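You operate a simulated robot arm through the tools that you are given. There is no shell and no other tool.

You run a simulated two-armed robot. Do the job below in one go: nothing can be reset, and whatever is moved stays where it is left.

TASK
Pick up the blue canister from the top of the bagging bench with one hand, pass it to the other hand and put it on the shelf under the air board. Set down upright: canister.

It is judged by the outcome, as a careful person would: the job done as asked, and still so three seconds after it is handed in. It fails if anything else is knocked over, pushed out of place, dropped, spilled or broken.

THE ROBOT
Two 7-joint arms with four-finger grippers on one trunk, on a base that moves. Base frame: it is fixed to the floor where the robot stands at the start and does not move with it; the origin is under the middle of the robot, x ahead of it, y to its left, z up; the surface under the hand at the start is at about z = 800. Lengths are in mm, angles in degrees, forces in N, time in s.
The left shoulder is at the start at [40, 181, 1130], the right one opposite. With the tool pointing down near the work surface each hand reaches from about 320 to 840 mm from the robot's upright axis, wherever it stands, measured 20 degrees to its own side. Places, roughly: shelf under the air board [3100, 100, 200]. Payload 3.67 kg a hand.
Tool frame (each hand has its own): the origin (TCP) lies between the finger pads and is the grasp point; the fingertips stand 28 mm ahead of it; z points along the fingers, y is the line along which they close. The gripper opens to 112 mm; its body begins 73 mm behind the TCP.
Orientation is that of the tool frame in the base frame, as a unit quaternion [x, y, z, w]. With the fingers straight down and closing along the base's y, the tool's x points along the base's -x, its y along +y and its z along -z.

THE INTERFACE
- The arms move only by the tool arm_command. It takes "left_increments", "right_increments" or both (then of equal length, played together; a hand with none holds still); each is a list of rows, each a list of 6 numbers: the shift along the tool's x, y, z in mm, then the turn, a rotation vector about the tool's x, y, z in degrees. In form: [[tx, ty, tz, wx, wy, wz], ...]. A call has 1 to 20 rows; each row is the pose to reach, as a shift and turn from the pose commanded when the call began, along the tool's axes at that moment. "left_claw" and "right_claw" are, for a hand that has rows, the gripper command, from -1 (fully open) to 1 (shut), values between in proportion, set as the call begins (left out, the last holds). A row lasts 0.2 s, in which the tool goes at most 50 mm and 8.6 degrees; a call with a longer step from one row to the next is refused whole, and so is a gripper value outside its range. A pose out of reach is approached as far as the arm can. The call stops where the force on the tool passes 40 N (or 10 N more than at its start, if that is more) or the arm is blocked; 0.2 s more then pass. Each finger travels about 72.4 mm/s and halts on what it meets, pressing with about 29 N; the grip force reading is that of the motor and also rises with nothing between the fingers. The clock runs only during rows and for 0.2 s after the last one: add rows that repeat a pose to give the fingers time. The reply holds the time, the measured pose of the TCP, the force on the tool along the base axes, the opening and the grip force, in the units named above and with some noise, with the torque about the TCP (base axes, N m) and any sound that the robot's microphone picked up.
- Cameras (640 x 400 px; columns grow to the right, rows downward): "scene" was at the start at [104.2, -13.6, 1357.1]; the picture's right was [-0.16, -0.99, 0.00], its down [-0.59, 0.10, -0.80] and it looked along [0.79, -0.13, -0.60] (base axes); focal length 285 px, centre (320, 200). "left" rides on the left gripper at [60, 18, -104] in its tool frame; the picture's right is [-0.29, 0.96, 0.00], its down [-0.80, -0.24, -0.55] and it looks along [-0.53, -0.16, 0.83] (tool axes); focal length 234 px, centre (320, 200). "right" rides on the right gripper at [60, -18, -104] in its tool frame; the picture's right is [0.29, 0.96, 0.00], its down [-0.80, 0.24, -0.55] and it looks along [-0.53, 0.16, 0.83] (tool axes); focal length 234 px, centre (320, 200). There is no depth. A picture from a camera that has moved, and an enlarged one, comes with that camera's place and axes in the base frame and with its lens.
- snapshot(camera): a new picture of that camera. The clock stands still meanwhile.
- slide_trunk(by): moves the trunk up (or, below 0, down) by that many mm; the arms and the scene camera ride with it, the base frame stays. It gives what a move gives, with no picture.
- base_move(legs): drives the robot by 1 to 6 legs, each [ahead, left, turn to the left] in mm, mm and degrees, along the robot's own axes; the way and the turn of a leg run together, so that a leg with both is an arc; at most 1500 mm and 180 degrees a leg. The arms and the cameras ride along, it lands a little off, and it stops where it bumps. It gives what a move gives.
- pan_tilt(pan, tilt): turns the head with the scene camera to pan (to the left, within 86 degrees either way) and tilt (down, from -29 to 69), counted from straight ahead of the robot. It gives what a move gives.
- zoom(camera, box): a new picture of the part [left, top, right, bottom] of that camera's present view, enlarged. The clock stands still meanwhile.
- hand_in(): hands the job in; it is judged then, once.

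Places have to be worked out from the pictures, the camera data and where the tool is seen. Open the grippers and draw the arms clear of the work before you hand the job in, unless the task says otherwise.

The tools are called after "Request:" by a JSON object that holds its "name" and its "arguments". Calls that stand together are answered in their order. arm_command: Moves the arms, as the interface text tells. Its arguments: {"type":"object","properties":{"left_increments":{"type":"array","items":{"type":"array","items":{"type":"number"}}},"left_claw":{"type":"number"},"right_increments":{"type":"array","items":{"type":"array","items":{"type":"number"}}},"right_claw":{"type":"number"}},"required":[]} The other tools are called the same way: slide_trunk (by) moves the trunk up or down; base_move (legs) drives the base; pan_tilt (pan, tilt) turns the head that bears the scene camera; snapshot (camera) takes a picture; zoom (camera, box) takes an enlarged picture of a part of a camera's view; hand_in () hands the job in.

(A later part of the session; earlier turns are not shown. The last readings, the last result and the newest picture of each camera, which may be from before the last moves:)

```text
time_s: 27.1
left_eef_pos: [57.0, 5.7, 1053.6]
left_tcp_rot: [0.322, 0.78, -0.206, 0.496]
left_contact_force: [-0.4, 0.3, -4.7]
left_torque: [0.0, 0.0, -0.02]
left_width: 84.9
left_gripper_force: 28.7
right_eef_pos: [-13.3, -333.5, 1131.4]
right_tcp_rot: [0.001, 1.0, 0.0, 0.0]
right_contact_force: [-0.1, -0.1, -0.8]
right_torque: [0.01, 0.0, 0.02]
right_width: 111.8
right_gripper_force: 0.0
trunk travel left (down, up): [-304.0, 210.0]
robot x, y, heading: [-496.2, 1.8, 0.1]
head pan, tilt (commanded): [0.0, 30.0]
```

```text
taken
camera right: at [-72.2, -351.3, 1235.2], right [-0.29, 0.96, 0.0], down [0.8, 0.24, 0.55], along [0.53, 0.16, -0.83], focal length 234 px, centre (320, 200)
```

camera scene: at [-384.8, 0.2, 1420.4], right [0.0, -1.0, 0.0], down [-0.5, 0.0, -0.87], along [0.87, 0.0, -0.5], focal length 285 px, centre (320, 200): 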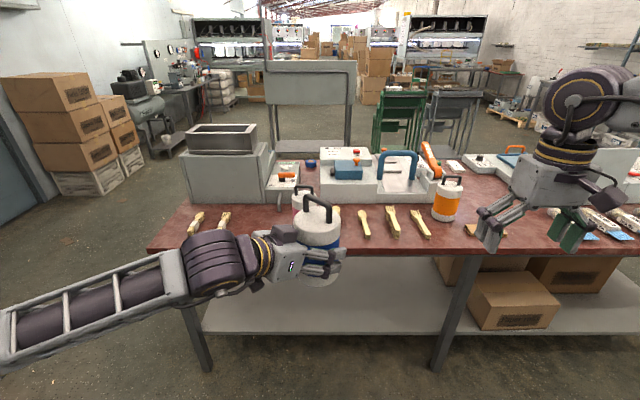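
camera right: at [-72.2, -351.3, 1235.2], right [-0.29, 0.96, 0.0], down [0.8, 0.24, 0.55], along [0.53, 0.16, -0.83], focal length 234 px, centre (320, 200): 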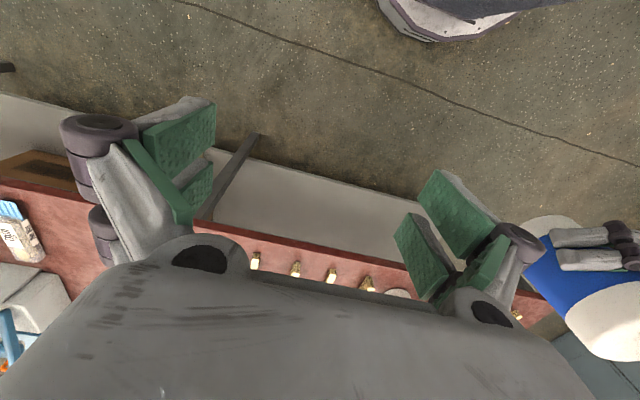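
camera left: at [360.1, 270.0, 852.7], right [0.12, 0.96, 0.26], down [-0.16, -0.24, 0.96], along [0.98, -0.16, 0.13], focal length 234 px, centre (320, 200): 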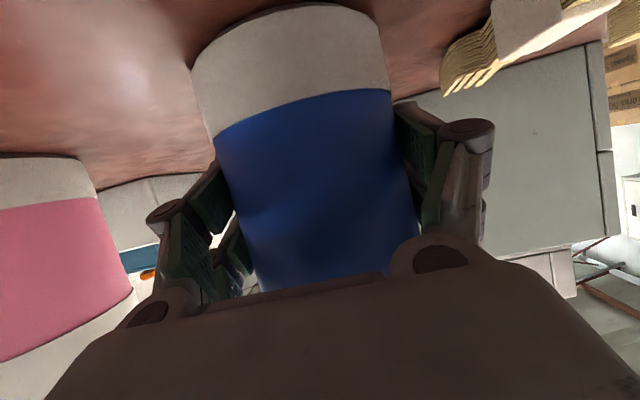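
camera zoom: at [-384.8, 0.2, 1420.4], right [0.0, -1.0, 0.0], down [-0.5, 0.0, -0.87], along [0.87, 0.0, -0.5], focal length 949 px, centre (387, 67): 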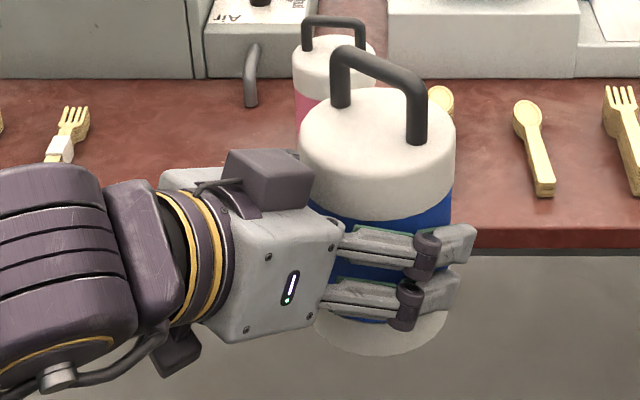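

The canister hangs upright; its handle bar centre is at about (69, 1, 1161) with the bar pointing at azimuth ≈49°, and the left hand's upper cube sits below bar height. I'll bring the right hand, partly closed to ~48 mm, to a pre-grasp pose up and to the right of the handle, tilted 30° from vertical along the bar.

Request:
{"name": "arm_command", "arguments": {"right_increments": [[-2.6, 16.6, -29.8, -1.17, -2.56, -4.35], [-5.2, 33.2, -59.6, -2.33, -5.11, -8.7], [-7.8, 49.8, -89.4, -3.5, -7.67, -13.06], [-10.4, 66.4, -119.2, -4.67, -10.23, -17.41], [-13, 83, -149, -5.84, -12.79, -21.76], [-17.5, 116.8, -147.5, -7.0, -15.34, -26.11], [-22, 150.7, -146, -8.17, -17.9, -30.46], [-26.5, 184.5, -144.5, -9.34, -20.46, -34.81], [-31, 218.3, -143, -10.5, -23.02, -39.17], [-35.5, 252.2, -141.5, -11.67, -25.57, -43.52], [-40, 286, -140, -12.84, -28.13, -47.87], [-40, 286, -140, -12.84, -28.13, -47.87]], "right_claw": 0.14}}

Request:
{"name": "snapshot", "arguments": {"camera": "right"}}

Request:
{"name": "snapshot", "arguments": {"camera": "scene"}}

```text
time_s: 29.7
left_eef_pos: [55.9, 5.1, 1054.3]
left_tcp_rot: [0.322, 0.78, -0.205, 0.496]
left_contact_force: [-0.2, -0.3, -5.4]
left_torque: [0.03, 0.02, 0.03]
left_width: 84.9
left_gripper_force: 29.0
right_eef_pos: [26.9, -45.1, 1273.4]
right_tcp_rot: [-0.4, 0.879, 0.108, 0.236]
right_contact_force: [0.1, 0.1, 0.6]
right_torque: [-0.03, 0.0, 0.0]
right_width: 48.1
right_gripper_force: 0.1
trunk travel left (down, up): [-304.0, 210.0]
robot x, y, heading: [-494.0, 1.9, 0.1]
head pan, tilt (commanded): [0.0, 30.0]
```

```text
taken
camera right: at [-28.6, -136.2, 1332.3], right [-0.89, 0.44, -0.14], down [0.09, 0.47, 0.88], along [0.45, 0.77, -0.45], focal length 234 px, centre (320, 200)
```

right: 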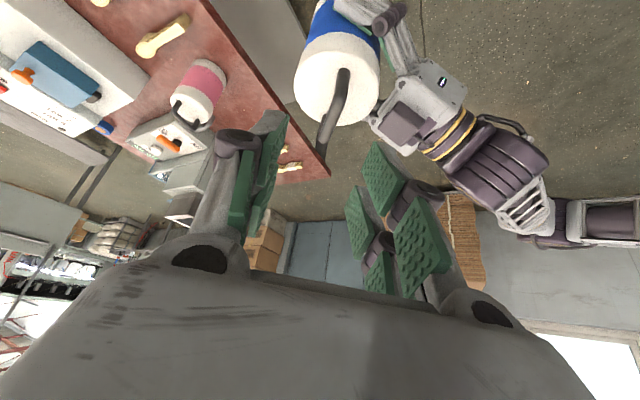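

```text
taken
camera scene: at [-385.5, -0.2, 1420.5], right [0.0, -1.0, 0.0], down [-0.5, 0.0, -0.87], along [0.87, 0.0, -0.5], focal length 285 px, centre (320, 200)
```

scene: 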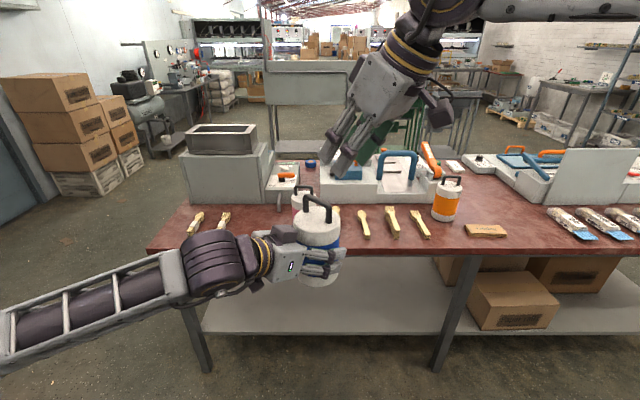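

The right hand reached its pre-grasp pose. I'll zoom in with the right camera to see the handle relative to the fingers.

Request:
{"name": "zoom", "arguments": {"camera": "right", "box": [250, 20, 442, 140]}}

Request:
{"name": "zoom", "arguments": {"camera": "right", "box": [210, 60, 450, 300]}}

Request:
{"name": "zoom", "arguments": {"camera": "scene", "box": [240, 100, 400, 300]}}

```text
3.33 times, centred on (346, 80) of right
camera zoom: at [-28.6, -136.2, 1332.3], right [-0.89, 0.44, -0.14], down [0.09, 0.47, 0.88], along [0.45, 0.77, -0.45], focal length 781 px, centre (233, 600)
```

zoom: 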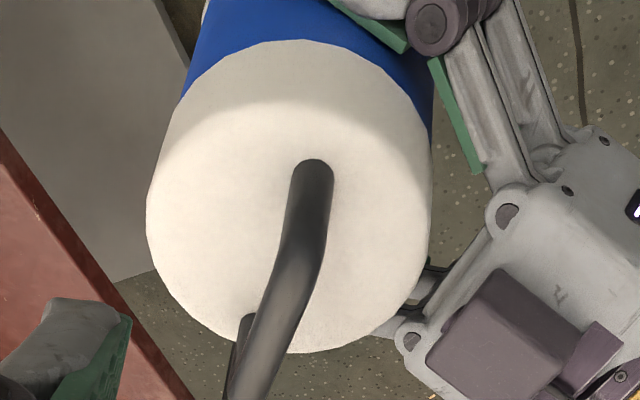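

```text
1.67 times, centred on (330, 180) of right
camera zoom: at [-28.6, -136.2, 1332.3], right [-0.89, 0.44, -0.14], down [0.09, 0.47, 0.88], along [0.45, 0.77, -0.45], focal length 390 px, centre (303, 233)
```

zoom: 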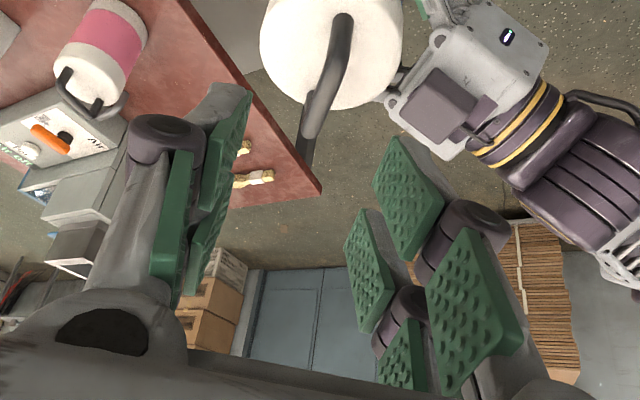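

```text
2.00 times, centred on (320, 200) of scene
camera zoom: at [-385.5, -0.2, 1420.5], right [0.0, -1.0, 0.0], down [-0.5, 0.0, -0.87], along [0.87, 0.0, -0.5], focal length 569 px, centre (320, 200)
```

zoom: 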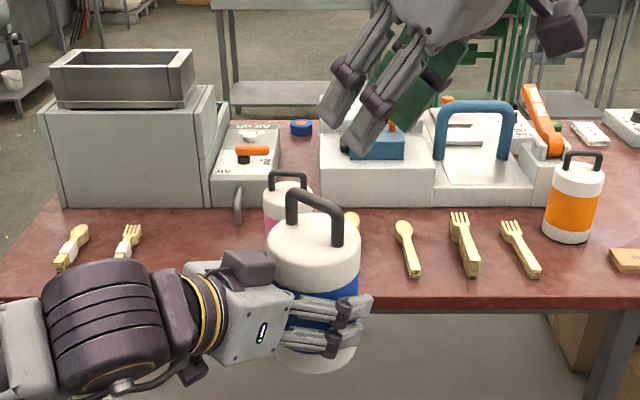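

From the right camera and the scene view together, the handle bar centre is near (60, 6, 1167). The right hand needs to shift about +10 mm along its closing axis; I'll do that and advance 60 mm along the tool axis, then recheck.

Request:
{"name": "arm_command", "arguments": {"right_increments": [[0, 5, 15, 0, 0, 0], [0, 9.7, 30, 0, 0, 0], [0, 9.7, 46, 0, 0, 0], [0, 9.7, 62, 0, 0, 0], [0, 9.7, 62, 0, 0, 0]]}}

Request:
{"name": "snapshot", "arguments": {"camera": "right"}}

Request:
{"name": "zoom", "arguments": {"camera": "right", "box": [210, 60, 450, 300]}}

Request:
{"name": "zoom", "arguments": {"camera": "scene", "box": [240, 120, 400, 300]}}

```text
time_s: 30.9
left_eef_pos: [56.1, 5.2, 1053.9]
left_tcp_rot: [0.322, 0.779, -0.206, 0.497]
left_contact_force: [0.1, 1.3, -6.1]
left_torque: [0.01, 0.03, 0.03]
left_width: 84.7
left_gripper_force: 28.8
right_eef_pos: [39.7, -17.8, 1217.5]
right_tcp_rot: [-0.4, 0.879, 0.106, 0.235]
right_contact_force: [-0.4, -0.2, -0.1]
right_torque: [-0.01, 0.0, 0.0]
right_width: 48.5
right_gripper_force: 0.1
trunk travel left (down, up): [-304.0, 210.0]
robot x, y, heading: [-491.9, 1.2, 0.2]
head pan, tilt (commanded): [0.0, 30.0]
```

```text
taken
camera right: at [-14.5, -107.3, 1277.9], right [-0.89, 0.44, -0.14], down [0.09, 0.47, 0.88], along [0.45, 0.77, -0.46], focal length 234 px, centre (320, 200)
```

right: 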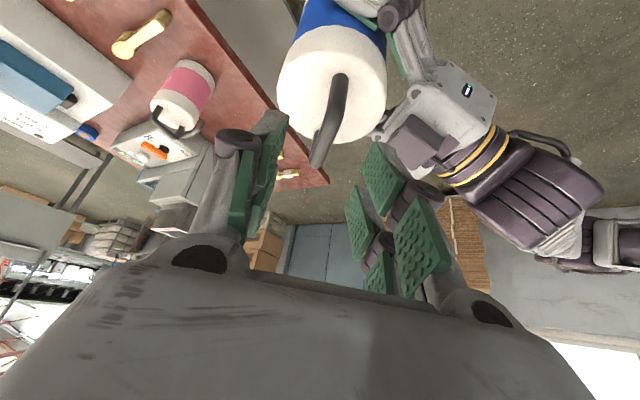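

```text
1.67 times, centred on (330, 180) of right
camera zoom: at [-14.5, -107.3, 1277.9], right [-0.89, 0.44, -0.14], down [0.09, 0.47, 0.88], along [0.45, 0.77, -0.46], focal length 390 px, centre (303, 233)
```

zoom: 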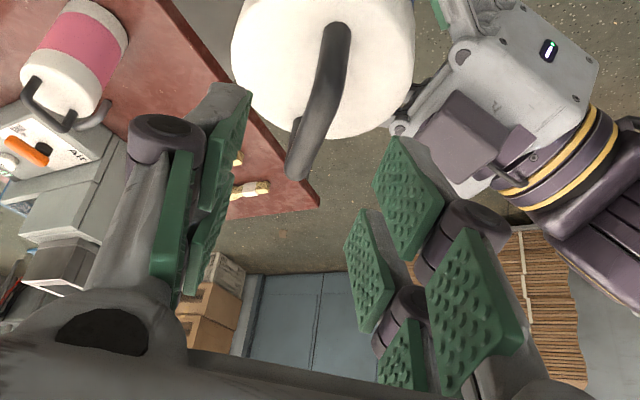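

```text
2.22 times, centred on (320, 210) of scene
camera zoom: at [-385.5, 0.3, 1420.5], right [0.0, -1.0, 0.0], down [-0.5, 0.0, -0.87], along [0.87, 0.0, -0.5], focal length 632 px, centre (320, 178)
```

zoom: 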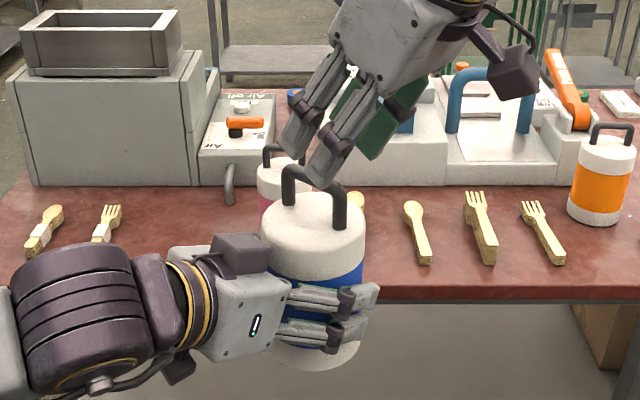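

The handle now lies nearly in the mid-plane of the right fingers. One close-up to confirm before the final advance.

Request:
{"name": "zoom", "arguments": {"camera": "right", "box": [260, 60, 410, 180]}}

```text
3.33 times, centred on (335, 120) of right
camera zoom: at [-14.5, -107.3, 1277.9], right [-0.89, 0.44, -0.14], down [0.09, 0.47, 0.88], along [0.45, 0.77, -0.46], focal length 781 px, centre (270, 467)
```

zoom: 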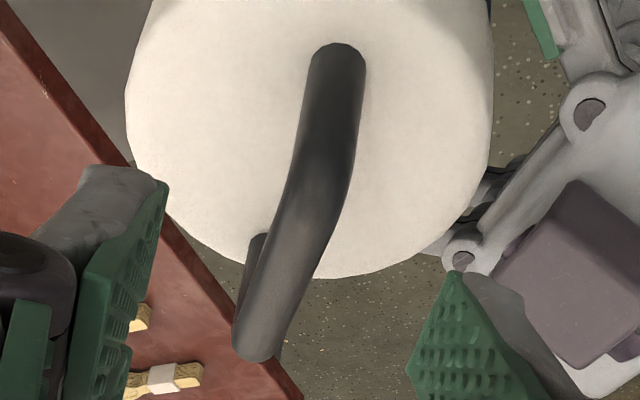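

Alignment is within about 2 mm. I'll advance the last 50 mm along the tool axis with a 2 mm lateral correction, stopping halfway in rows to watch forces.

Request:
{"name": "arm_command", "arguments": {"right_increments": [[0, 2, 13, 0, 0, 0], [0, 2, 26, 0, 0, 0], [0, 2, 34, 0, 0, 0], [0, 2, 42, 0, 0, 0], [0, 2, 50, 0, 0, 0], [0, 2, 50, 0, 0, 0]]}}

Request:
{"name": "snapshot", "arguments": {"camera": "right"}}

Request:
{"name": "zoom", "arguments": {"camera": "right", "box": [220, 60, 420, 220]}}

Request:
{"name": "zoom", "arguments": {"camera": "scene", "box": [250, 140, 390, 280]}}

```text
time_s: 32.3
left_eef_pos: [56.1, 5.2, 1054.3]
left_tcp_rot: [0.323, 0.779, -0.206, 0.496]
left_contact_force: [0.1, -0.2, -5.7]
left_torque: [0.02, 0.01, -0.02]
left_width: 84.8
left_gripper_force: 29.2
right_eef_pos: [56.2, 2.7, 1175.3]
right_tcp_rot: [-0.4, 0.879, 0.107, 0.236]
right_contact_force: [-0.8, 0.3, 0.1]
right_torque: [0.01, 0.02, -0.02]
right_width: 48.0
right_gripper_force: 0.1
trunk travel left (down, up): [-304.0, 210.0]
robot x, y, heading: [-491.2, -2.6, -0.1]
head pan, tilt (commanded): [0.0, 30.0]
```

```text
taken
camera right: at [1.3, -87.4, 1234.4], right [-0.89, 0.44, -0.14], down [0.09, 0.47, 0.88], along [0.45, 0.77, -0.46], focal length 234 px, centre (320, 200)
```

right: 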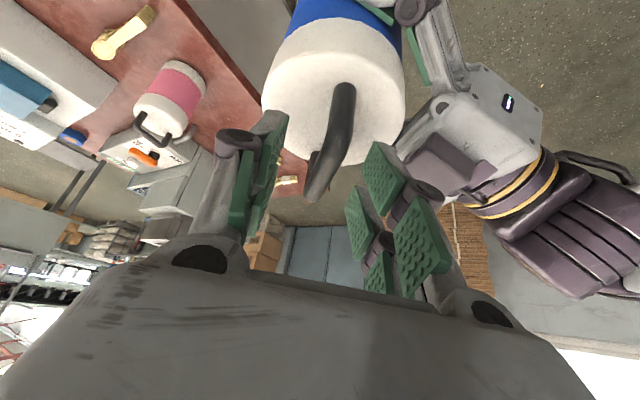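

```text
2.50 times, centred on (320, 140) of right
camera zoom: at [1.3, -87.4, 1234.4], right [-0.89, 0.44, -0.14], down [0.09, 0.47, 0.88], along [0.45, 0.77, -0.46], focal length 585 px, centre (320, 350)
```

zoom: 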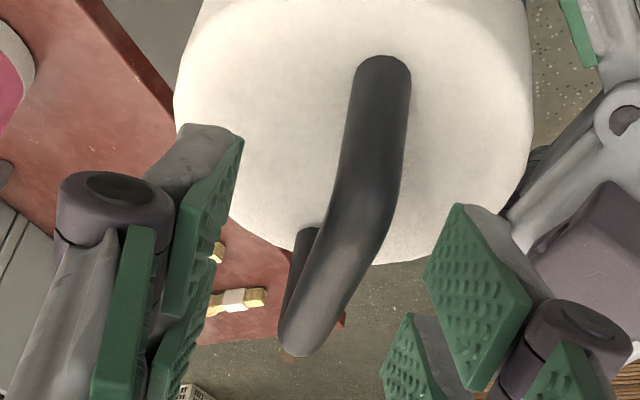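

```text
2.86 times, centred on (320, 210) of scene
camera zoom: at [-385.1, 0.3, 1420.5], right [0.0, -1.0, 0.0], down [-0.5, 0.0, -0.87], along [0.87, 0.0, -0.5], focal length 813 px, centre (320, 171)
```

zoom: 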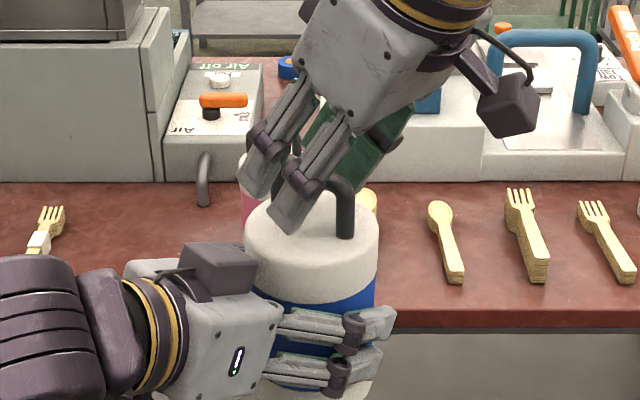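

The bar sits between the right pads about 9 mm ahead of the TCP, with no contact forces. Closing the right gripper on the handle.

Request:
{"name": "arm_command", "arguments": {"right_increments": [[0, 0, 0, 0, 0, 0], [0, 0, 0, 0, 0, 0], [0, 0, 0, 0, 0, 0], [0, 0, 0, 0, 0, 0], [0, 0, 0, 0, 0, 0], [0, 0, 0, 0, 0, 0]], "right_claw": 1}}

Request:
{"name": "zoom", "arguments": {"camera": "right", "box": [220, 60, 420, 220]}}

Request:
{"name": "zoom", "arguments": {"camera": "scene", "box": [250, 140, 390, 280]}}

```text
time_s: 33.7
left_eef_pos: [57.5, 7.3, 1054.2]
left_tcp_rot: [0.321, 0.78, -0.205, 0.496]
left_contact_force: [0.2, 0.0, -4.7]
left_torque: [0.06, 0.04, -0.03]
left_width: 84.8
left_gripper_force: 29.1
right_eef_pos: [56.0, 3.2, 1173.6]
right_tcp_rot: [-0.401, 0.879, 0.109, 0.235]
right_contact_force: [-0.4, 0.8, 1.0]
right_torque: [0.07, -0.04, 0.06]
right_width: 11.8
right_gripper_force: 29.3
trunk travel left (down, up): [-304.0, 210.0]
robot x, y, heading: [-495.5, 2.4, 0.0]
head pan, tilt (commanded): [0.0, 30.0]
```

```text
2.50 times, centred on (320, 140) of right
camera zoom: at [1.5, -87.4, 1234.2], right [-0.89, 0.44, -0.14], down [0.09, 0.47, 0.88], along [0.45, 0.77, -0.46], focal length 585 px, centre (320, 350)
```

zoom: 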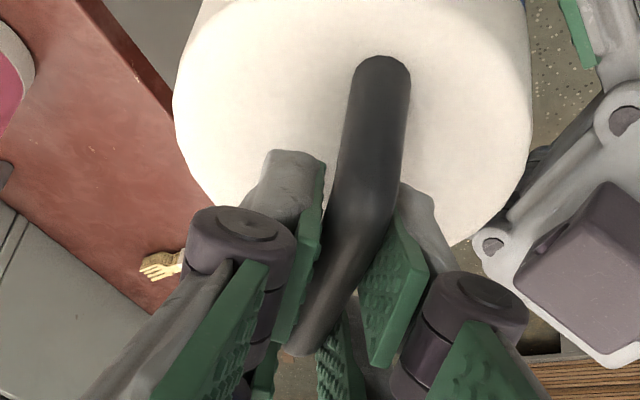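

```text
2.86 times, centred on (320, 210) of scene
camera zoom: at [-384.7, 0.3, 1420.4], right [0.0, -1.0, 0.0], down [-0.5, 0.0, -0.87], along [0.87, 0.0, -0.5], focal length 813 px, centre (320, 171)
```

zoom: 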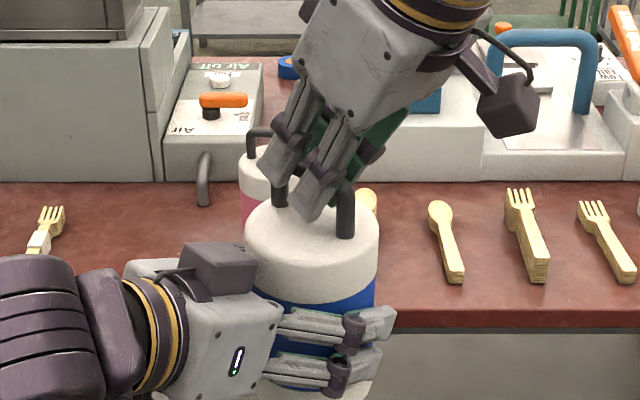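

Right gripper holds the 12 mm bar with 29 N. Now I'll open the left gripper in place and check that the right hand carries the weight.

Request:
{"name": "arm_command", "arguments": {"left_increments": [[0, 0, 0, 0, 0, 0], [0, 0, 0, 0, 0, 0], [0, 0, 0, 0, 0, 0], [0, 0, 0, 0, 0, 0]], "left_claw": -1}}

Request:
{"name": "zoom", "arguments": {"camera": "scene", "box": [250, 140, 390, 300]}}

Request:
{"name": "zoom", "arguments": {"camera": "right", "box": [220, 60, 420, 220]}}

Request:
{"name": "snapshot", "arguments": {"camera": "left"}}

```text
time_s: 34.7
left_eef_pos: [56.8, 5.8, 1053.9]
left_tcp_rot: [0.322, 0.779, -0.206, 0.497]
left_contact_force: [0.5, 0.0, 0.1]
left_torque: [0.04, 0.05, 0.0]
left_width: 111.8
left_gripper_force: 0.0
right_eef_pos: [55.4, 3.1, 1173.4]
right_tcp_rot: [-0.401, 0.879, 0.108, 0.234]
right_contact_force: [0.2, 0.0, 0.1]
right_torque: [-0.01, 0.01, 0.0]
right_width: 11.6
right_gripper_force: 28.8
trunk travel left (down, up): [-304.0, 210.0]
robot x, y, heading: [-491.8, -3.8, -0.2]
head pan, tilt (commanded): [0.0, 30.0]
```

```text
2.50 times, centred on (320, 220) of scene
camera zoom: at [-384.8, 0.3, 1420.4], right [0.0, -1.0, 0.0], down [-0.5, 0.0, -0.87], along [0.87, 0.0, -0.5], focal length 712 px, centre (320, 150)
```

zoom: 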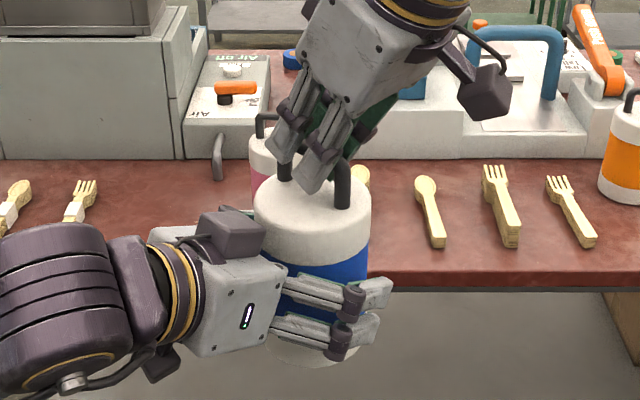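

```text
2.50 times, centred on (320, 140) of right
camera zoom: at [1.5, -87.4, 1234.2], right [-0.89, 0.44, -0.14], down [0.09, 0.47, 0.88], along [0.45, 0.77, -0.46], focal length 585 px, centre (320, 350)
```

zoom: 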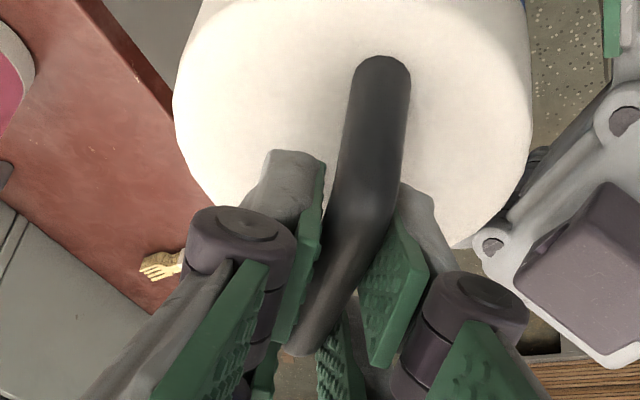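

```text
taken
camera left: at [-15.2, 101.4, 1043.6], right [0.76, 0.59, 0.26], down [-0.28, -0.05, 0.96], along [0.58, -0.8, 0.13], focal length 234 px, centre (320, 200)
```

left: 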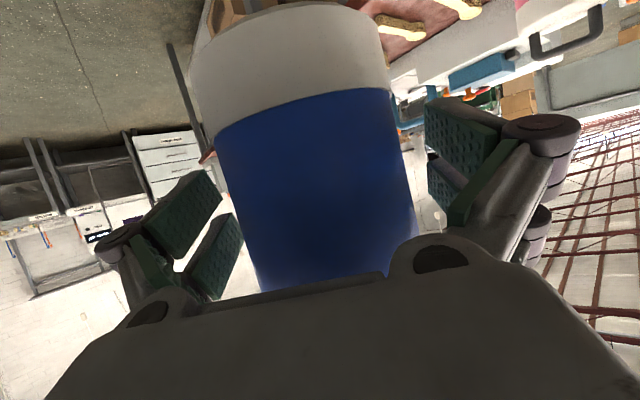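

The canister stayed in place after the left opened, though the right-hand force reading doesn't show the weight yet. I'll wait a moment and read again before moving the left hand.

Request:
{"name": "arm_command", "arguments": {"right_increments": [[0, 0, 0, 0, 0, 0], [0, 0, 0, 0, 0, 0], [0, 0, 0, 0, 0, 0]]}}

Request:
{"name": "zoom", "arguments": {"camera": "left", "box": [100, 60, 580, 330]}}

```text
time_s: 35.5
left_eef_pos: [57.6, 5.2, 1053.5]
left_tcp_rot: [0.322, 0.78, -0.206, 0.496]
left_contact_force: [0.3, 0.2, 0.8]
left_torque: [-0.04, 0.01, -0.01]
left_width: 111.9
left_gripper_force: 0.0
right_eef_pos: [55.2, 2.8, 1175.2]
right_tcp_rot: [-0.401, 0.879, 0.108, 0.235]
right_contact_force: [-0.3, 0.4, 0.2]
right_torque: [0.0, 0.0, -0.01]
right_width: 11.8
right_gripper_force: 28.7
trunk travel left (down, up): [-304.0, 210.0]
robot x, y, heading: [-496.3, -0.8, -0.1]
head pan, tilt (commanded): [0.0, 30.0]
```

```text
1.33 times, centred on (340, 195) of left
camera zoom: at [-15.2, 101.4, 1043.6], right [0.76, 0.59, 0.26], down [-0.28, -0.05, 0.96], along [0.58, -0.8, 0.13], focal length 312 px, centre (293, 207)
```

zoom: 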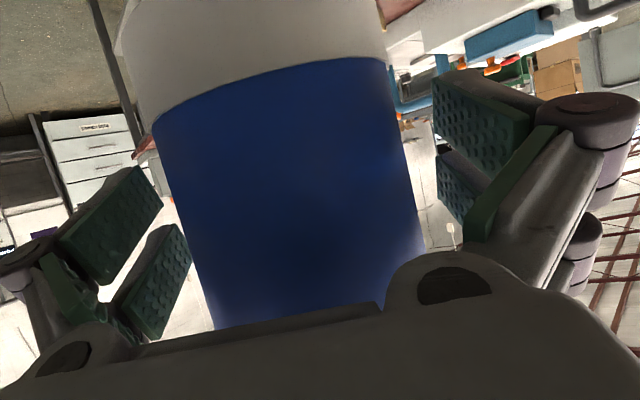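

The left pads are clear of the canister, so it really hangs from the right hand. I'll test by lifting it 15 mm with the right hand.

Request:
{"name": "arm_command", "arguments": {"right_increments": [[-2.5, 0, -4.3, 0, 0, 0], [-5, 0, -8.7, 0, 0, 0], [-7.5, 0, -13, 0, 0, 0], [-7.5, 0, -13, 0, 0, 0]]}}

Request:
{"name": "zoom", "arguments": {"camera": "scene", "box": [250, 140, 390, 300]}}

Request:
{"name": "snapshot", "arguments": {"camera": "left"}}

```text
time_s: 36.5
left_eef_pos: [56.6, 5.0, 1053.1]
left_tcp_rot: [0.321, 0.779, -0.206, 0.497]
left_contact_force: [0.0, 0.3, -0.1]
left_torque: [0.0, 0.01, 0.02]
left_width: 112.0
left_gripper_force: 0.1
right_eef_pos: [55.8, 3.7, 1191.0]
right_tcp_rot: [-0.401, 0.879, 0.109, 0.236]
right_contact_force: [0.7, 0.6, -5.5]
right_torque: [-0.01, -0.02, -0.04]
right_width: 11.9
right_gripper_force: 28.8
trunk travel left (down, up): [-304.0, 210.0]
robot x, y, heading: [-491.3, 0.7, -0.0]
head pan, tilt (commanded): [0.0, 30.0]
```

```text
2.50 times, centred on (320, 220) of scene
camera zoom: at [-384.7, 0.3, 1420.4], right [0.0, -1.0, 0.0], down [-0.5, 0.0, -0.87], along [0.87, 0.0, -0.5], focal length 712 px, centre (320, 150)
```

zoom: 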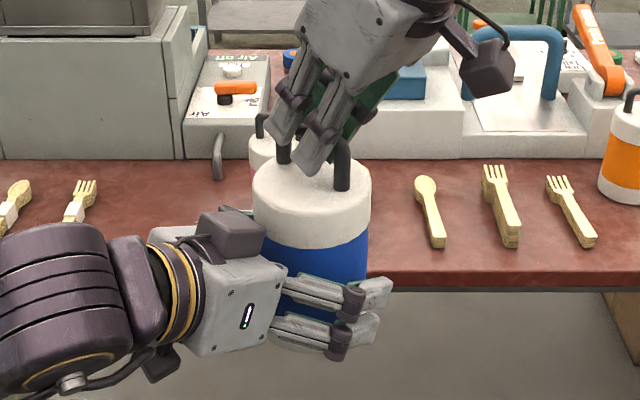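

```text
taken
camera left: at [-15.2, 101.4, 1043.6], right [0.76, 0.59, 0.26], down [-0.28, -0.05, 0.96], along [0.58, -0.8, 0.13], focal length 234 px, centre (320, 200)
```

left: 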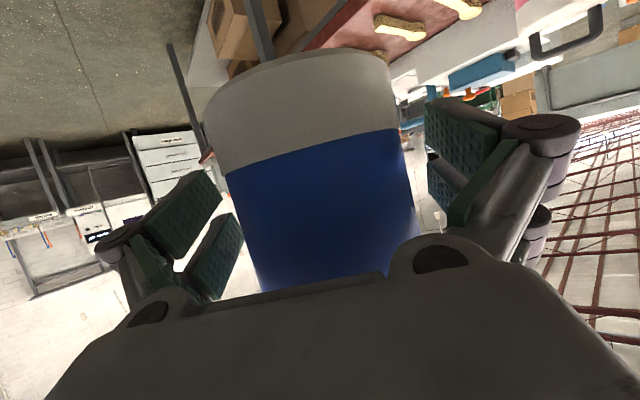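

The right hand now carries the full 5.5 N and the canister rose with it. I'll withdraw the left hand horizontally straight back, then out to the left.

Request:
{"name": "arm_command", "arguments": {"left_increments": [[10.6, 0, -22.6, 0, 0, 0], [21.2, 0, -45.3, 0, 0, 0], [31.7, 0, -68, 0, 0, 0], [42.3, 0, -90.6, 0, 0, 0], [54.3, 28.3, -116.2, 0, 0, 0], [66.2, 56.6, -141.9, 0, 0, 0], [78.2, 84.8, -167.5, 0, 0, 0], [90.1, 113.1, -193.2, 0, 0, 0], [102.1, 141.4, -218.8, 0, 0, 0], [102.1, 141.4, -218.8, 0, 0, 0]]}}

Request:
{"name": "snapshot", "arguments": {"camera": "scene"}}

```text
time_s: 38.7
left_eef_pos: [-11.6, 276.4, 1052.9]
left_tcp_rot: [0.321, 0.779, -0.207, 0.497]
left_contact_force: [0.0, 1.4, -1.0]
left_torque: [-0.17, -0.12, -0.05]
left_width: 111.9
left_gripper_force: 0.1
left hand out of reach, approached as far as the arm can: row 8
right_eef_pos: [56.0, 3.3, 1189.4]
right_tcp_rot: [-0.4, 0.879, 0.108, 0.234]
right_contact_force: [-0.4, 0.1, -4.4]
right_torque: [0.01, -0.04, -0.04]
right_width: 11.6
right_gripper_force: 29.1
trunk travel left (down, up): [-304.0, 210.0]
robot x, y, heading: [-494.5, -0.2, -0.1]
head pan, tilt (commanded): [0.0, 30.0]
```

```text
taken
camera scene: at [-383.8, 0.2, 1420.3], right [0.0, -1.0, 0.0], down [-0.5, 0.0, -0.87], along [0.87, 0.0, -0.5], focal length 285 px, centre (320, 200)
```

scene: 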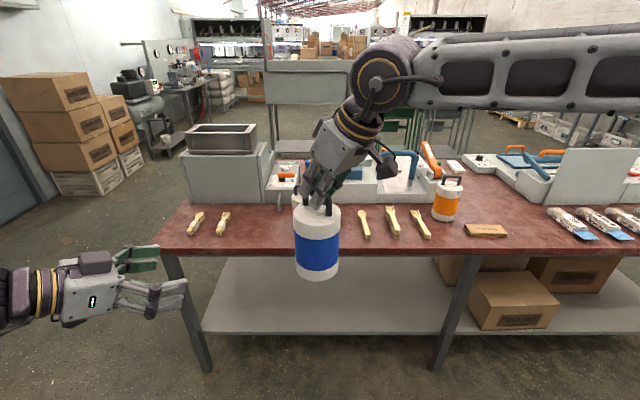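

Hand-over done: the canister hangs upright from the right hand. Before driving, I'll stow the left hand back at the robot's side (tool down) and look left along the intended route.

Request:
{"name": "pan_tilt", "arguments": {"pan": 80, "tilt": 25}}

Request:
{"name": "snapshot", "arguments": {"camera": "scene"}}

Request:
{"name": "pan_tilt", "arguments": {"pan": 40, "tilt": 20}}

Request:
{"name": "snapshot", "arguments": {"camera": "scene"}}

```text
time_s: 40.2
left_eef_pos: [-10.2, 274.8, 1055.8]
left_tcp_rot: [0.32, 0.775, -0.21, 0.502]
left_contact_force: [0.1, -0.1, 1.0]
left_torque: [0.02, 0.01, 0.02]
left_width: 111.9
left_gripper_force: 0.1
right_eef_pos: [55.3, 3.3, 1189.9]
right_tcp_rot: [-0.401, 0.879, 0.109, 0.235]
right_contact_force: [-1.8, -0.1, -6.3]
right_torque: [-0.01, 0.01, -0.01]
right_width: 11.9
right_gripper_force: 29.1
trunk travel left (down, up): [-304.0, 210.0]
robot x, y, heading: [-492.2, 0.2, 0.2]
head pan, tilt (commanded): [80.0, 25.0]
```

```text
taken
camera scene: at [-459.2, 91.1, 1428.5], right [0.98, -0.17, 0.0], down [-0.07, -0.42, -0.91], along [0.16, 0.89, -0.42], focal length 285 px, centre (320, 200)
```

scene: 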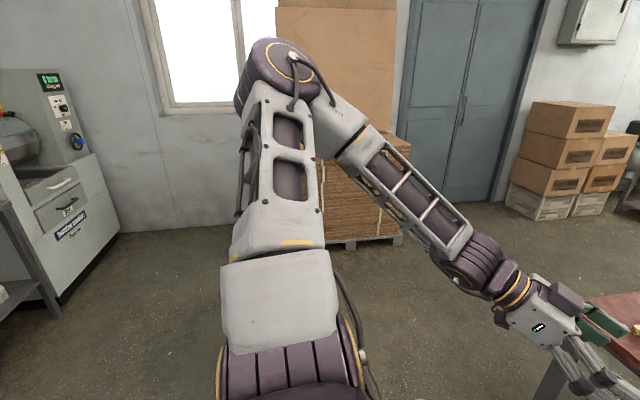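

```text
time_s: 41.3
left_eef_pos: [-11.5, 275.3, 1055.1]
left_tcp_rot: [0.32, 0.776, -0.21, 0.502]
left_contact_force: [-1.4, -0.1, -0.3]
left_torque: [0.01, 0.0, 0.05]
left_width: 111.8
left_gripper_force: 0.1
right_eef_pos: [55.7, 2.6, 1190.3]
right_tcp_rot: [-0.4, 0.879, 0.108, 0.235]
right_contact_force: [-0.2, 1.0, -4.6]
right_torque: [-0.04, -0.01, -0.04]
right_width: 11.9
right_gripper_force: 29.1
trunk travel left (down, up): [-304.0, 210.0]
robot x, y, heading: [-494.5, 1.1, 0.0]
head pan, tilt (commanded): [40.0, 20.0]
```

```text
taken
camera scene: at [-404.0, 60.3, 1436.5], right [0.64, -0.77, 0.0], down [-0.26, -0.22, -0.94], along [0.72, 0.6, -0.34], focal length 285 px, centre (320, 200)
```

scene: 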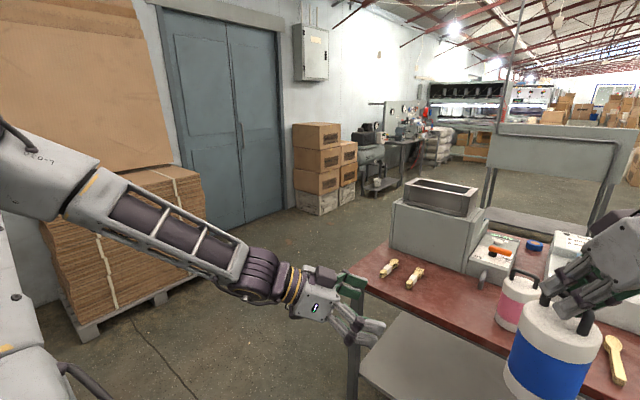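

The route to the left is open (pallet at y≈2090, bench end at y≈578). I'll now stow the left hand: tool down, retracted to the robot's left side.

Request:
{"name": "arm_command", "arguments": {"left_increments": [[10.7, -6.9, -22, -2.55, 6.15, -4.0], [21.4, -13.7, -43.9, -5.09, 12.29, -7.99], [32, -20.6, -65.9, -7.64, 18.44, -11.99], [42.7, -27.4, -87.8, -10.18, 24.58, -15.98], [53.4, -34.3, -109.8, -12.73, 30.73, -19.98], [64.1, -41.2, -131.7, -15.27, 36.88, -23.98], [74.8, -48, -153.7, -17.82, 43.02, -27.97], [85.4, -54.9, -175.6, -20.36, 49.17, -31.97], [96.1, -61.7, -197.6, -22.91, 55.31, -35.96], [106.8, -68.6, -219.5, -25.45, 61.46, -39.96], [106.8, -68.6, -219.5, -25.45, 61.46, -39.96]]}}

Request:
{"name": "snapshot", "arguments": {"camera": "scene"}}

```text
time_s: 43.7
left_eef_pos: [-156.7, 361.4, 877.7]
left_tcp_rot: [-0.046, 0.982, -0.123, 0.134]
left_contact_force: [0.6, 0.2, 0.2]
left_torque: [0.0, -0.03, -0.01]
left_width: 112.0
left_gripper_force: 0.1
left hand out of reach, approached as far as the arm can: row 3, 4, 5, 6, 7, 8, 9, 10, 11
right_eef_pos: [56.2, 2.9, 1188.4]
right_tcp_rot: [-0.401, 0.879, 0.108, 0.235]
right_contact_force: [-0.4, 0.3, -5.5]
right_torque: [0.0, -0.03, 0.05]
right_width: 12.0
right_gripper_force: 29.0
trunk travel left (down, up): [-304.0, 210.0]
robot x, y, heading: [-497.8, 0.2, -0.1]
head pan, tilt (commanded): [40.0, 20.0]
```

```text
taken
camera scene: at [-403.9, 60.2, 1436.5], right [0.64, -0.77, 0.0], down [-0.26, -0.22, -0.94], along [0.72, 0.6, -0.34], focal length 285 px, centre (320, 200)
```

scene: 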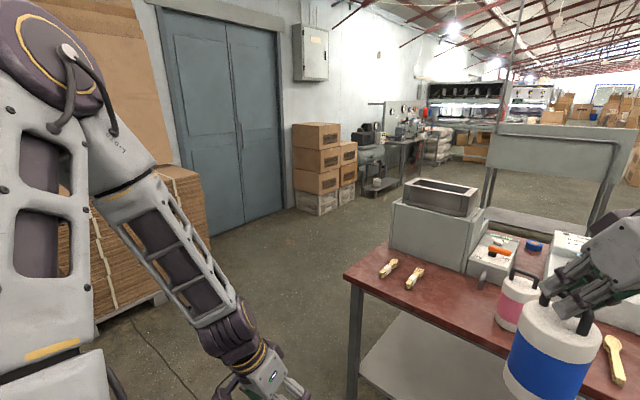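

The left arm is folded at its inner limit with the hand low at the robot's left side, which is compact enough. Now I'll drive 1200 mm to the left, clear of the bench end.

Request:
{"name": "base_move", "arguments": {"legs": [[0, 600, 0], [0, 600, 0]]}}

Request:
{"name": "snapshot", "arguments": {"camera": "scene"}}

Request:
{"name": "pan_tilt", "arguments": {"pan": 0, "tilt": 28}}

Request:
{"name": "snapshot", "arguments": {"camera": "scene"}}

```text
time_s: 50.2
left_eef_pos: [-143.6, 1544.7, 877.4]
left_tcp_rot: [-0.04, 0.983, -0.123, 0.134]
left_contact_force: [0.4, 1.1, 1.5]
left_torque: [0.01, 0.0, -0.01]
left_width: 112.1
left_gripper_force: 0.1
right_eef_pos: [63.7, 1184.7, 1189.5]
right_tcp_rot: [-0.396, 0.881, 0.107, 0.235]
right_contact_force: [0.2, -0.3, -5.3]
right_torque: [-0.01, 0.0, -0.01]
right_width: 11.4
right_gripper_force: 29.2
trunk travel left (down, up): [-304.0, 210.0]
robot x, y, heading: [-489.5, 1188.4, -0.8]
head pan, tilt (commanded): [40.0, 20.0]
```

```text
taken
camera scene: at [-395.4, 1246.9, 1436.5], right [0.63, -0.77, 0.0], down [-0.27, -0.22, -0.94], along [0.73, 0.6, -0.34], focal length 285 px, centre (320, 200)
```

scene: 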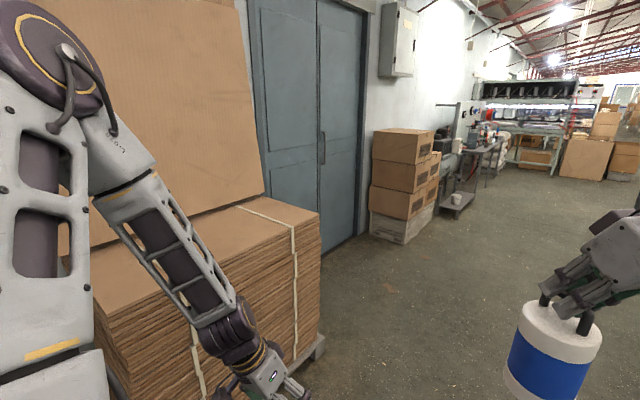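

```text
time_s: 51.2
left_eef_pos: [-143.1, 1544.5, 877.2]
left_tcp_rot: [-0.039, 0.982, -0.124, 0.134]
left_contact_force: [-0.3, 0.2, -0.1]
left_torque: [0.01, 0.01, -0.02]
left_width: 112.4
left_gripper_force: 0.0
right_eef_pos: [63.2, 1184.7, 1188.7]
right_tcp_rot: [-0.396, 0.881, 0.107, 0.236]
right_contact_force: [0.2, -0.5, -4.7]
right_torque: [0.01, 0.01, 0.01]
right_width: 11.5
right_gripper_force: 28.9
trunk travel left (down, up): [-304.0, 210.0]
robot x, y, heading: [-492.0, 1188.9, -0.7]
head pan, tilt (commanded): [0.0, 28.0]
```

```text
taken
camera scene: at [-376.3, 1187.0, 1423.6], right [-0.01, -1.0, 0.0], down [-0.47, 0.01, -0.88], along [0.88, -0.01, -0.47], focal length 285 px, centre (320, 200)
```

scene: 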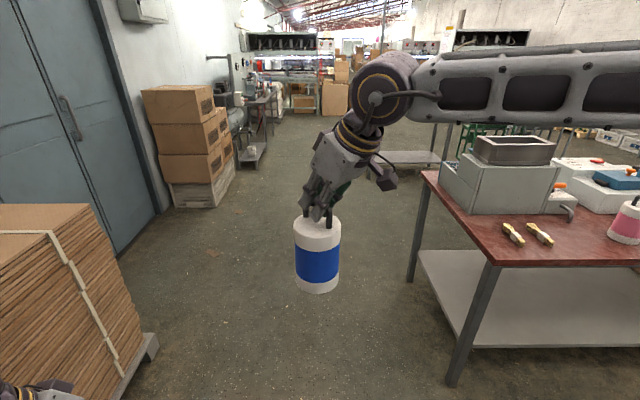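

The way ahead is clear between pallet (y≥2050) and bench. I'll drive ahead 2400 mm in two legs, correcting the small heading error.

Request:
{"name": "base_move", "arguments": {"legs": [[1200, 0, 0.7], [1200, 0, 0]]}}

Request:
{"name": "pan_tilt", "arguments": {"pan": -40, "tilt": 22}}

Request:
{"name": "snapshot", "arguments": {"camera": "scene"}}

```text
time_s: 63.1
left_eef_pos: [2182.0, 1569.5, 877.4]
left_tcp_rot: [-0.053, 0.982, -0.121, 0.136]
left_contact_force: [-0.5, -0.4, 0.2]
left_torque: [0.0, -0.02, -0.02]
left_width: 112.2
left_gripper_force: 0.1
right_eef_pos: [2397.5, 1215.5, 1189.2]
right_tcp_rot: [-0.407, 0.876, 0.11, 0.234]
right_contact_force: [-0.7, 0.2, -5.7]
right_torque: [-0.02, 0.01, 0.04]
right_width: 11.6
right_gripper_force: 28.9
trunk travel left (down, up): [-304.0, 210.0]
robot x, y, heading: [1848.0, 1202.8, 0.6]
head pan, tilt (commanded): [0.0, 28.0]
```

```text
time_s: 64.1
left_eef_pos: [2181.9, 1571.2, 877.5]
left_tcp_rot: [-0.053, 0.982, -0.122, 0.136]
left_contact_force: [0.2, -0.1, -0.6]
left_torque: [-0.03, -0.01, 0.0]
left_width: 112.2
left_gripper_force: 0.1
right_eef_pos: [2397.8, 1216.0, 1188.4]
right_tcp_rot: [-0.406, 0.876, 0.109, 0.235]
right_contact_force: [-0.2, -0.1, -6.0]
right_torque: [-0.01, 0.02, 0.02]
right_width: 11.5
right_gripper_force: 28.9
trunk travel left (down, up): [-304.0, 210.0]
robot x, y, heading: [1845.8, 1205.6, 1.2]
head pan, tilt (commanded): [-40.0, 22.0]
```

```text
taken
camera scene: at [1939.0, 1145.9, 1433.3], right [-0.63, -0.78, 0.0], down [-0.29, 0.24, -0.93], along [0.72, -0.58, -0.38], focal length 285 px, centre (320, 200)
```

scene: 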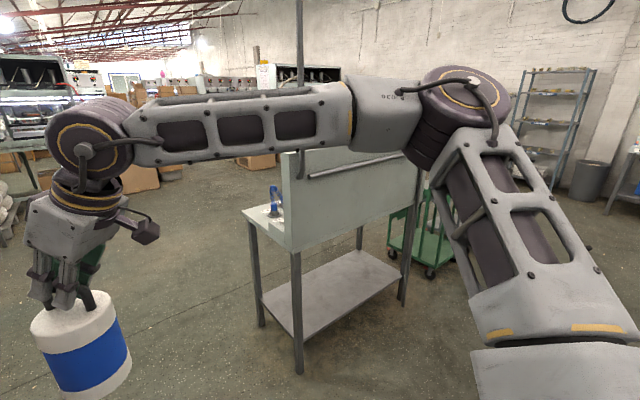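

I'm at about (1847, 1204). From here the board is a table with a vertical front panel, and the shelf below is open all round. I'll zoom in to measure it.

Request:
{"name": "zoom", "arguments": {"camera": "scene", "box": [225, 130, 465, 380]}}

```text
1.60 times, centred on (345, 255) of scene
camera zoom: at [1939.0, 1145.9, 1433.3], right [-0.63, -0.78, 0.0], down [-0.29, 0.24, -0.93], along [0.72, -0.58, -0.38], focal length 455 px, centre (280, 112)
```

zoom: 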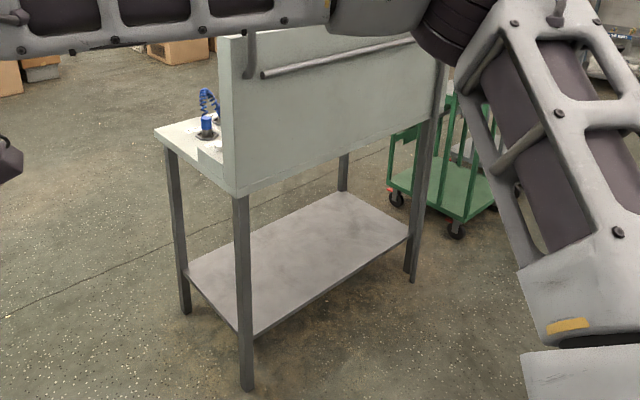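

The shelf top is near z≈200–220, its front edge near x≈2850–2870, and the table underside near z≈745, so there's a ~540 mm gap. In this free spot I'll pre-shape the right arm for placing: yaw the hand to point forward (tilt kept) and bring it lower and to the right.

Request:
{"name": "arm_command", "arguments": {"right_increments": [[12.3, -11.5, 7.3, 2.04, 0, 3.53], [24.6, -23, 14.7, 4.08, 0, 7.07], [36.9, -34.5, 22, 6.13, 0, 10.6], [49.2, -45.9, 29.3, 8.17, 0, 14.13], [61.5, -57.4, 36.7, 10.2, 0, 17.67], [73.9, -68.9, 44, 12.25, 0, 21.2], [86.2, -80.4, 51.3, 14.29, 0, 24.73], [98.5, -91.9, 58.7, 16.33, 0, 28.27], [110.8, -103.4, 66, 18.38, 0, 31.8], [123.1, -114.8, 73.3, 20.42, 0, 35.33], [135.4, -126.3, 80.7, 22.46, 0, 38.87], [147.7, -137.8, 88, 24.5, 0, 42.4], [147.7, -137.8, 88, 24.5, 0, 42.4]]}}

Request:
{"name": "snapshot", "arguments": {"camera": "scene"}}

```text
time_s: 66.9
left_eef_pos: [2180.9, 1569.6, 877.8]
left_tcp_rot: [-0.052, 0.982, -0.122, 0.135]
left_contact_force: [-0.1, 0.6, 0.6]
left_torque: [-0.02, 0.0, -0.02]
left_width: 112.1
left_gripper_force: 0.1
right_eef_pos: [2447.7, 1062.8, 1038.0]
right_tcp_rot: [-0.006, 0.966, 0.002, 0.258]
right_contact_force: [-0.1, -0.5, -4.7]
right_torque: [0.02, 0.06, 0.0]
right_width: 11.8
right_gripper_force: 28.8
trunk travel left (down, up): [-304.0, 210.0]
robot x, y, heading: [1847.9, 1199.4, 0.9]
head pan, tilt (commanded): [-40.0, 22.0]
```

```text
taken
camera scene: at [1938.6, 1145.9, 1433.3], right [-0.63, -0.78, 0.0], down [-0.29, 0.24, -0.93], along [0.72, -0.59, -0.37], focal length 285 px, centre (320, 200)
```

scene: 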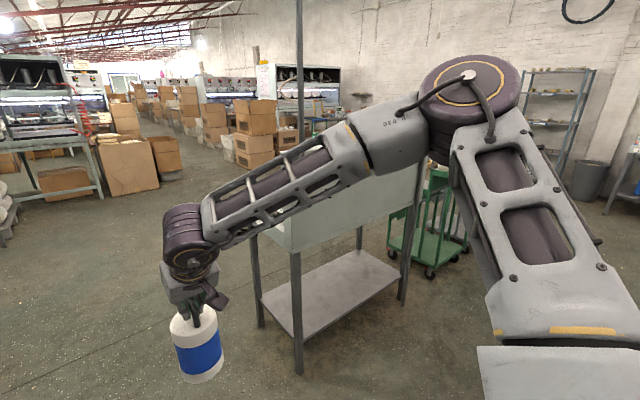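

The hand now points forward with the canister upright. I'll lower the arm by 300 mm straight down to see whether the arm handles the low posture.

Request:
{"name": "arm_command", "arguments": {"right_increments": [[12.5, 0, 21.7, 0, 0, 0], [25, 0, 43.3, 0, 0, 0], [37.5, 0, 65, 0, 0, 0], [50, 0, 86.6, 0, 0, 0], [62.5, 0, 108.3, 0, 0, 0], [75, 0, 129.9, 0, 0, 0], [87.5, 0, 151.6, 0, 0, 0], [100, 0, 173.2, 0, 0, 0], [112.5, 0, 194.9, 0, 0, 0], [125, 0, 216.5, 0, 0, 0], [137.5, 0, 238.2, 0, 0, 0], [150, 0, 259.8, 0, 0, 0], [150, 0, 259.8, 0, 0, 0]]}}

Request:
{"name": "snapshot", "arguments": {"camera": "scene"}}

```text
time_s: 69.7
left_eef_pos: [2181.8, 1570.2, 876.1]
left_tcp_rot: [-0.053, 0.982, -0.122, 0.135]
left_contact_force: [-0.4, 0.4, 0.4]
left_torque: [0.0, 0.0, -0.06]
left_width: 112.0
left_gripper_force: 0.0
right_eef_pos: [2424.4, 1017.8, 795.8]
right_tcp_rot: [-0.008, 0.966, 0.002, 0.258]
right_contact_force: [0.3, 0.3, -4.8]
right_torque: [-0.01, 0.01, 0.02]
right_width: 11.6
right_gripper_force: 29.1
right hand out of reach, approached as far as the arm can: row 8, 9, 10, 11, 12, 13
trunk travel left (down, up): [-304.0, 210.0]
robot x, y, heading: [1847.5, 1204.9, 0.7]
head pan, tilt (commanded): [-40.0, 22.0]
```

```text
taken
camera scene: at [1939.0, 1145.9, 1433.3], right [-0.63, -0.78, 0.0], down [-0.29, 0.24, -0.93], along [0.72, -0.59, -0.38], focal length 285 px, centre (320, 200)
```

scene: 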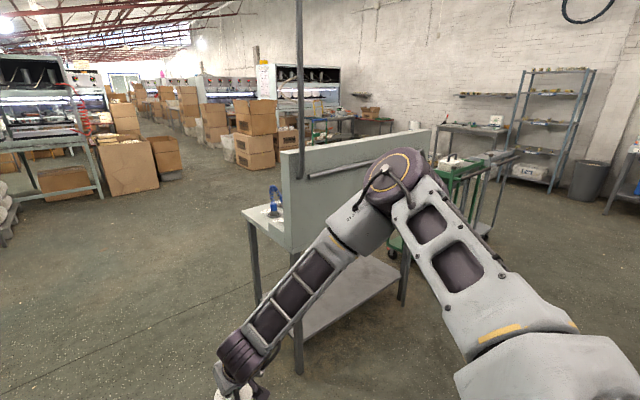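

The arm hit a joint limit near TCP z≈860 here (not its length). I'll test whether a more extended posture (150 mm further ahead) lets the hand go lower.

Request:
{"name": "arm_command", "arguments": {"right_increments": [[-34.8, 0, -20.3, 0, 0, 0], [-69.6, 0, -40.6, 0, 0, 0], [-104.5, 0, -60.9, 0, 0, 0], [-135.3, 0, -74.3, 0, 0, 0], [-161.3, 0, -59.3, 0, 0, 0], [-195.9, 0, -39.3, 0, 0, 0], [-179.9, 0, -11.6, 0, 0, 0], [-164.9, 0, 14.4, 0, 0, 0], [-149.9, 0, 40.4, 0, 0, 0], [-134.9, 0, 66.3, 0, 0, 0], [-119.9, 0, 92.3, 0, 0, 0], [-104.9, 0, 118.3, 0, 0, 0], [-89.9, 0, 144.3, 0, 0, 0], [-74.9, 0, 170.3, 0, 0, 0], [-74.9, 0, 170.3, 0, 0, 0]]}}

Request:
{"name": "snapshot", "arguments": {"camera": "scene"}}

```text
time_s: 72.9
left_eef_pos: [2181.5, 1570.7, 876.4]
left_tcp_rot: [-0.052, 0.982, -0.122, 0.138]
left_contact_force: [-0.2, 0.3, -0.8]
left_torque: [-0.05, 0.01, 0.01]
left_width: 112.1
left_gripper_force: 0.1
right_eef_pos: [2497.9, 959.6, 794.8]
right_tcp_rot: [-0.008, 0.966, 0.002, 0.259]
right_contact_force: [0.7, 0.0, -5.5]
right_torque: [-0.02, 0.02, 0.02]
right_width: 11.5
right_gripper_force: 28.7
right hand out of reach, approached as far as the arm can: row 7, 8, 9, 10, 11, 12, 13, 14, 15
trunk travel left (down, up): [-304.0, 210.0]
robot x, y, heading: [1846.2, 1203.5, 0.9]
head pan, tilt (commanded): [-40.0, 22.0]
```

```text
taken
camera scene: at [1939.0, 1145.7, 1433.3], right [-0.63, -0.78, 0.0], down [-0.29, 0.24, -0.93], along [0.72, -0.59, -0.38], focal length 285 px, centre (320, 200)
```

scene: 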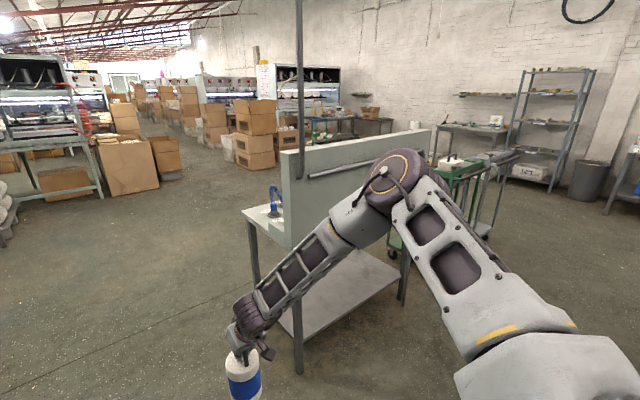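

Same limit: the elbow stays at one spot while the hand slid to the right. I'll probe the right side (hand nearly under the elbow) to understand how low the arm can go.

Request:
{"name": "arm_command", "arguments": {"right_increments": [[16.8, -25.8, -19.3, 0, 0, 0], [33.7, -51.5, -38.7, 0, 0, 0], [50.5, -77.3, -58, 0, 0, 0], [67.3, -103, -77.4, 0, 0, 0], [84.2, -128.8, -96.7, 0, 0, 0], [101, -154.5, -116, 0, 0, 0], [117.8, -180.3, -135.4, 0, 0, 0], [134.7, -206, -154.7, 0, 0, 0], [151.5, -231.8, -174.1, 0, 0, 0], [168.3, -257.5, -193.4, 0, 0, 0], [185.2, -283.3, -212.7, 0, 0, 0], [202, -309, -232.1, 0, 0, 0], [222, -309, -197.5, 0, 0, 0], [242, -309, -162.8, 0, 0, 0], [262, -309, -128.2, 0, 0, 0], [262, -309, -128.2, 0, 0, 0]]}}

Request:
{"name": "pan_tilt", "arguments": {"pan": -40, "tilt": 35}}

Request:
{"name": "snapshot", "arguments": {"camera": "scene"}}

```text
time_s: 76.3
left_eef_pos: [2182.3, 1570.7, 877.5]
left_tcp_rot: [-0.053, 0.982, -0.122, 0.135]
left_contact_force: [-0.6, 0.0, -0.5]
left_torque: [-0.05, -0.02, -0.02]
left_width: 111.8
left_gripper_force: 0.1
right_eef_pos: [2213.5, 639.0, 778.8]
right_tcp_rot: [-0.007, 0.966, 0.002, 0.258]
right_contact_force: [0.1, 0.3, -5.3]
right_torque: [0.0, 0.03, 0.05]
right_width: 11.9
right_gripper_force: 28.6
trunk travel left (down, up): [-304.0, 210.0]
robot x, y, heading: [1848.8, 1202.5, 0.9]
head pan, tilt (commanded): [-40.0, 22.0]
```

```text
time_s: 77.1
left_eef_pos: [2181.1, 1570.0, 876.5]
left_tcp_rot: [-0.053, 0.982, -0.12, 0.135]
left_contact_force: [0.5, -0.7, -0.7]
left_torque: [0.01, 0.0, 0.0]
left_width: 111.9
left_gripper_force: 0.1
right_eef_pos: [2213.3, 639.2, 779.7]
right_tcp_rot: [-0.008, 0.966, 0.002, 0.258]
right_contact_force: [1.1, -1.1, -3.9]
right_torque: [0.05, 0.01, 0.04]
right_width: 11.8
right_gripper_force: 29.0
trunk travel left (down, up): [-304.0, 210.0]
robot x, y, heading: [1847.7, 1203.6, 1.0]
head pan, tilt (commanded): [-40.0, 35.0]
```

```text
taken
camera scene: at [1935.0, 1148.1, 1412.7], right [-0.63, -0.78, 0.0], down [-0.44, 0.36, -0.82], along [0.64, -0.52, -0.57], focal length 285 px, centre (320, 200)
```

scene: 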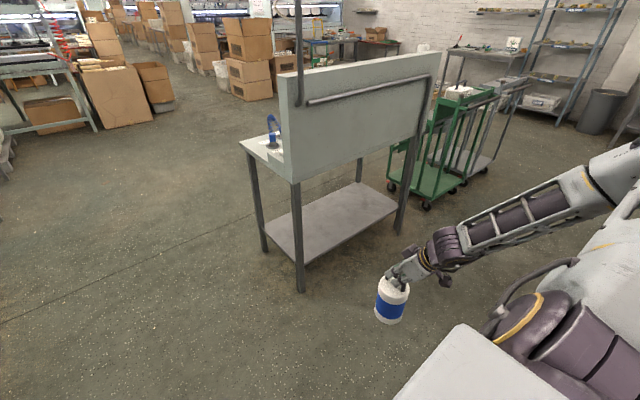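

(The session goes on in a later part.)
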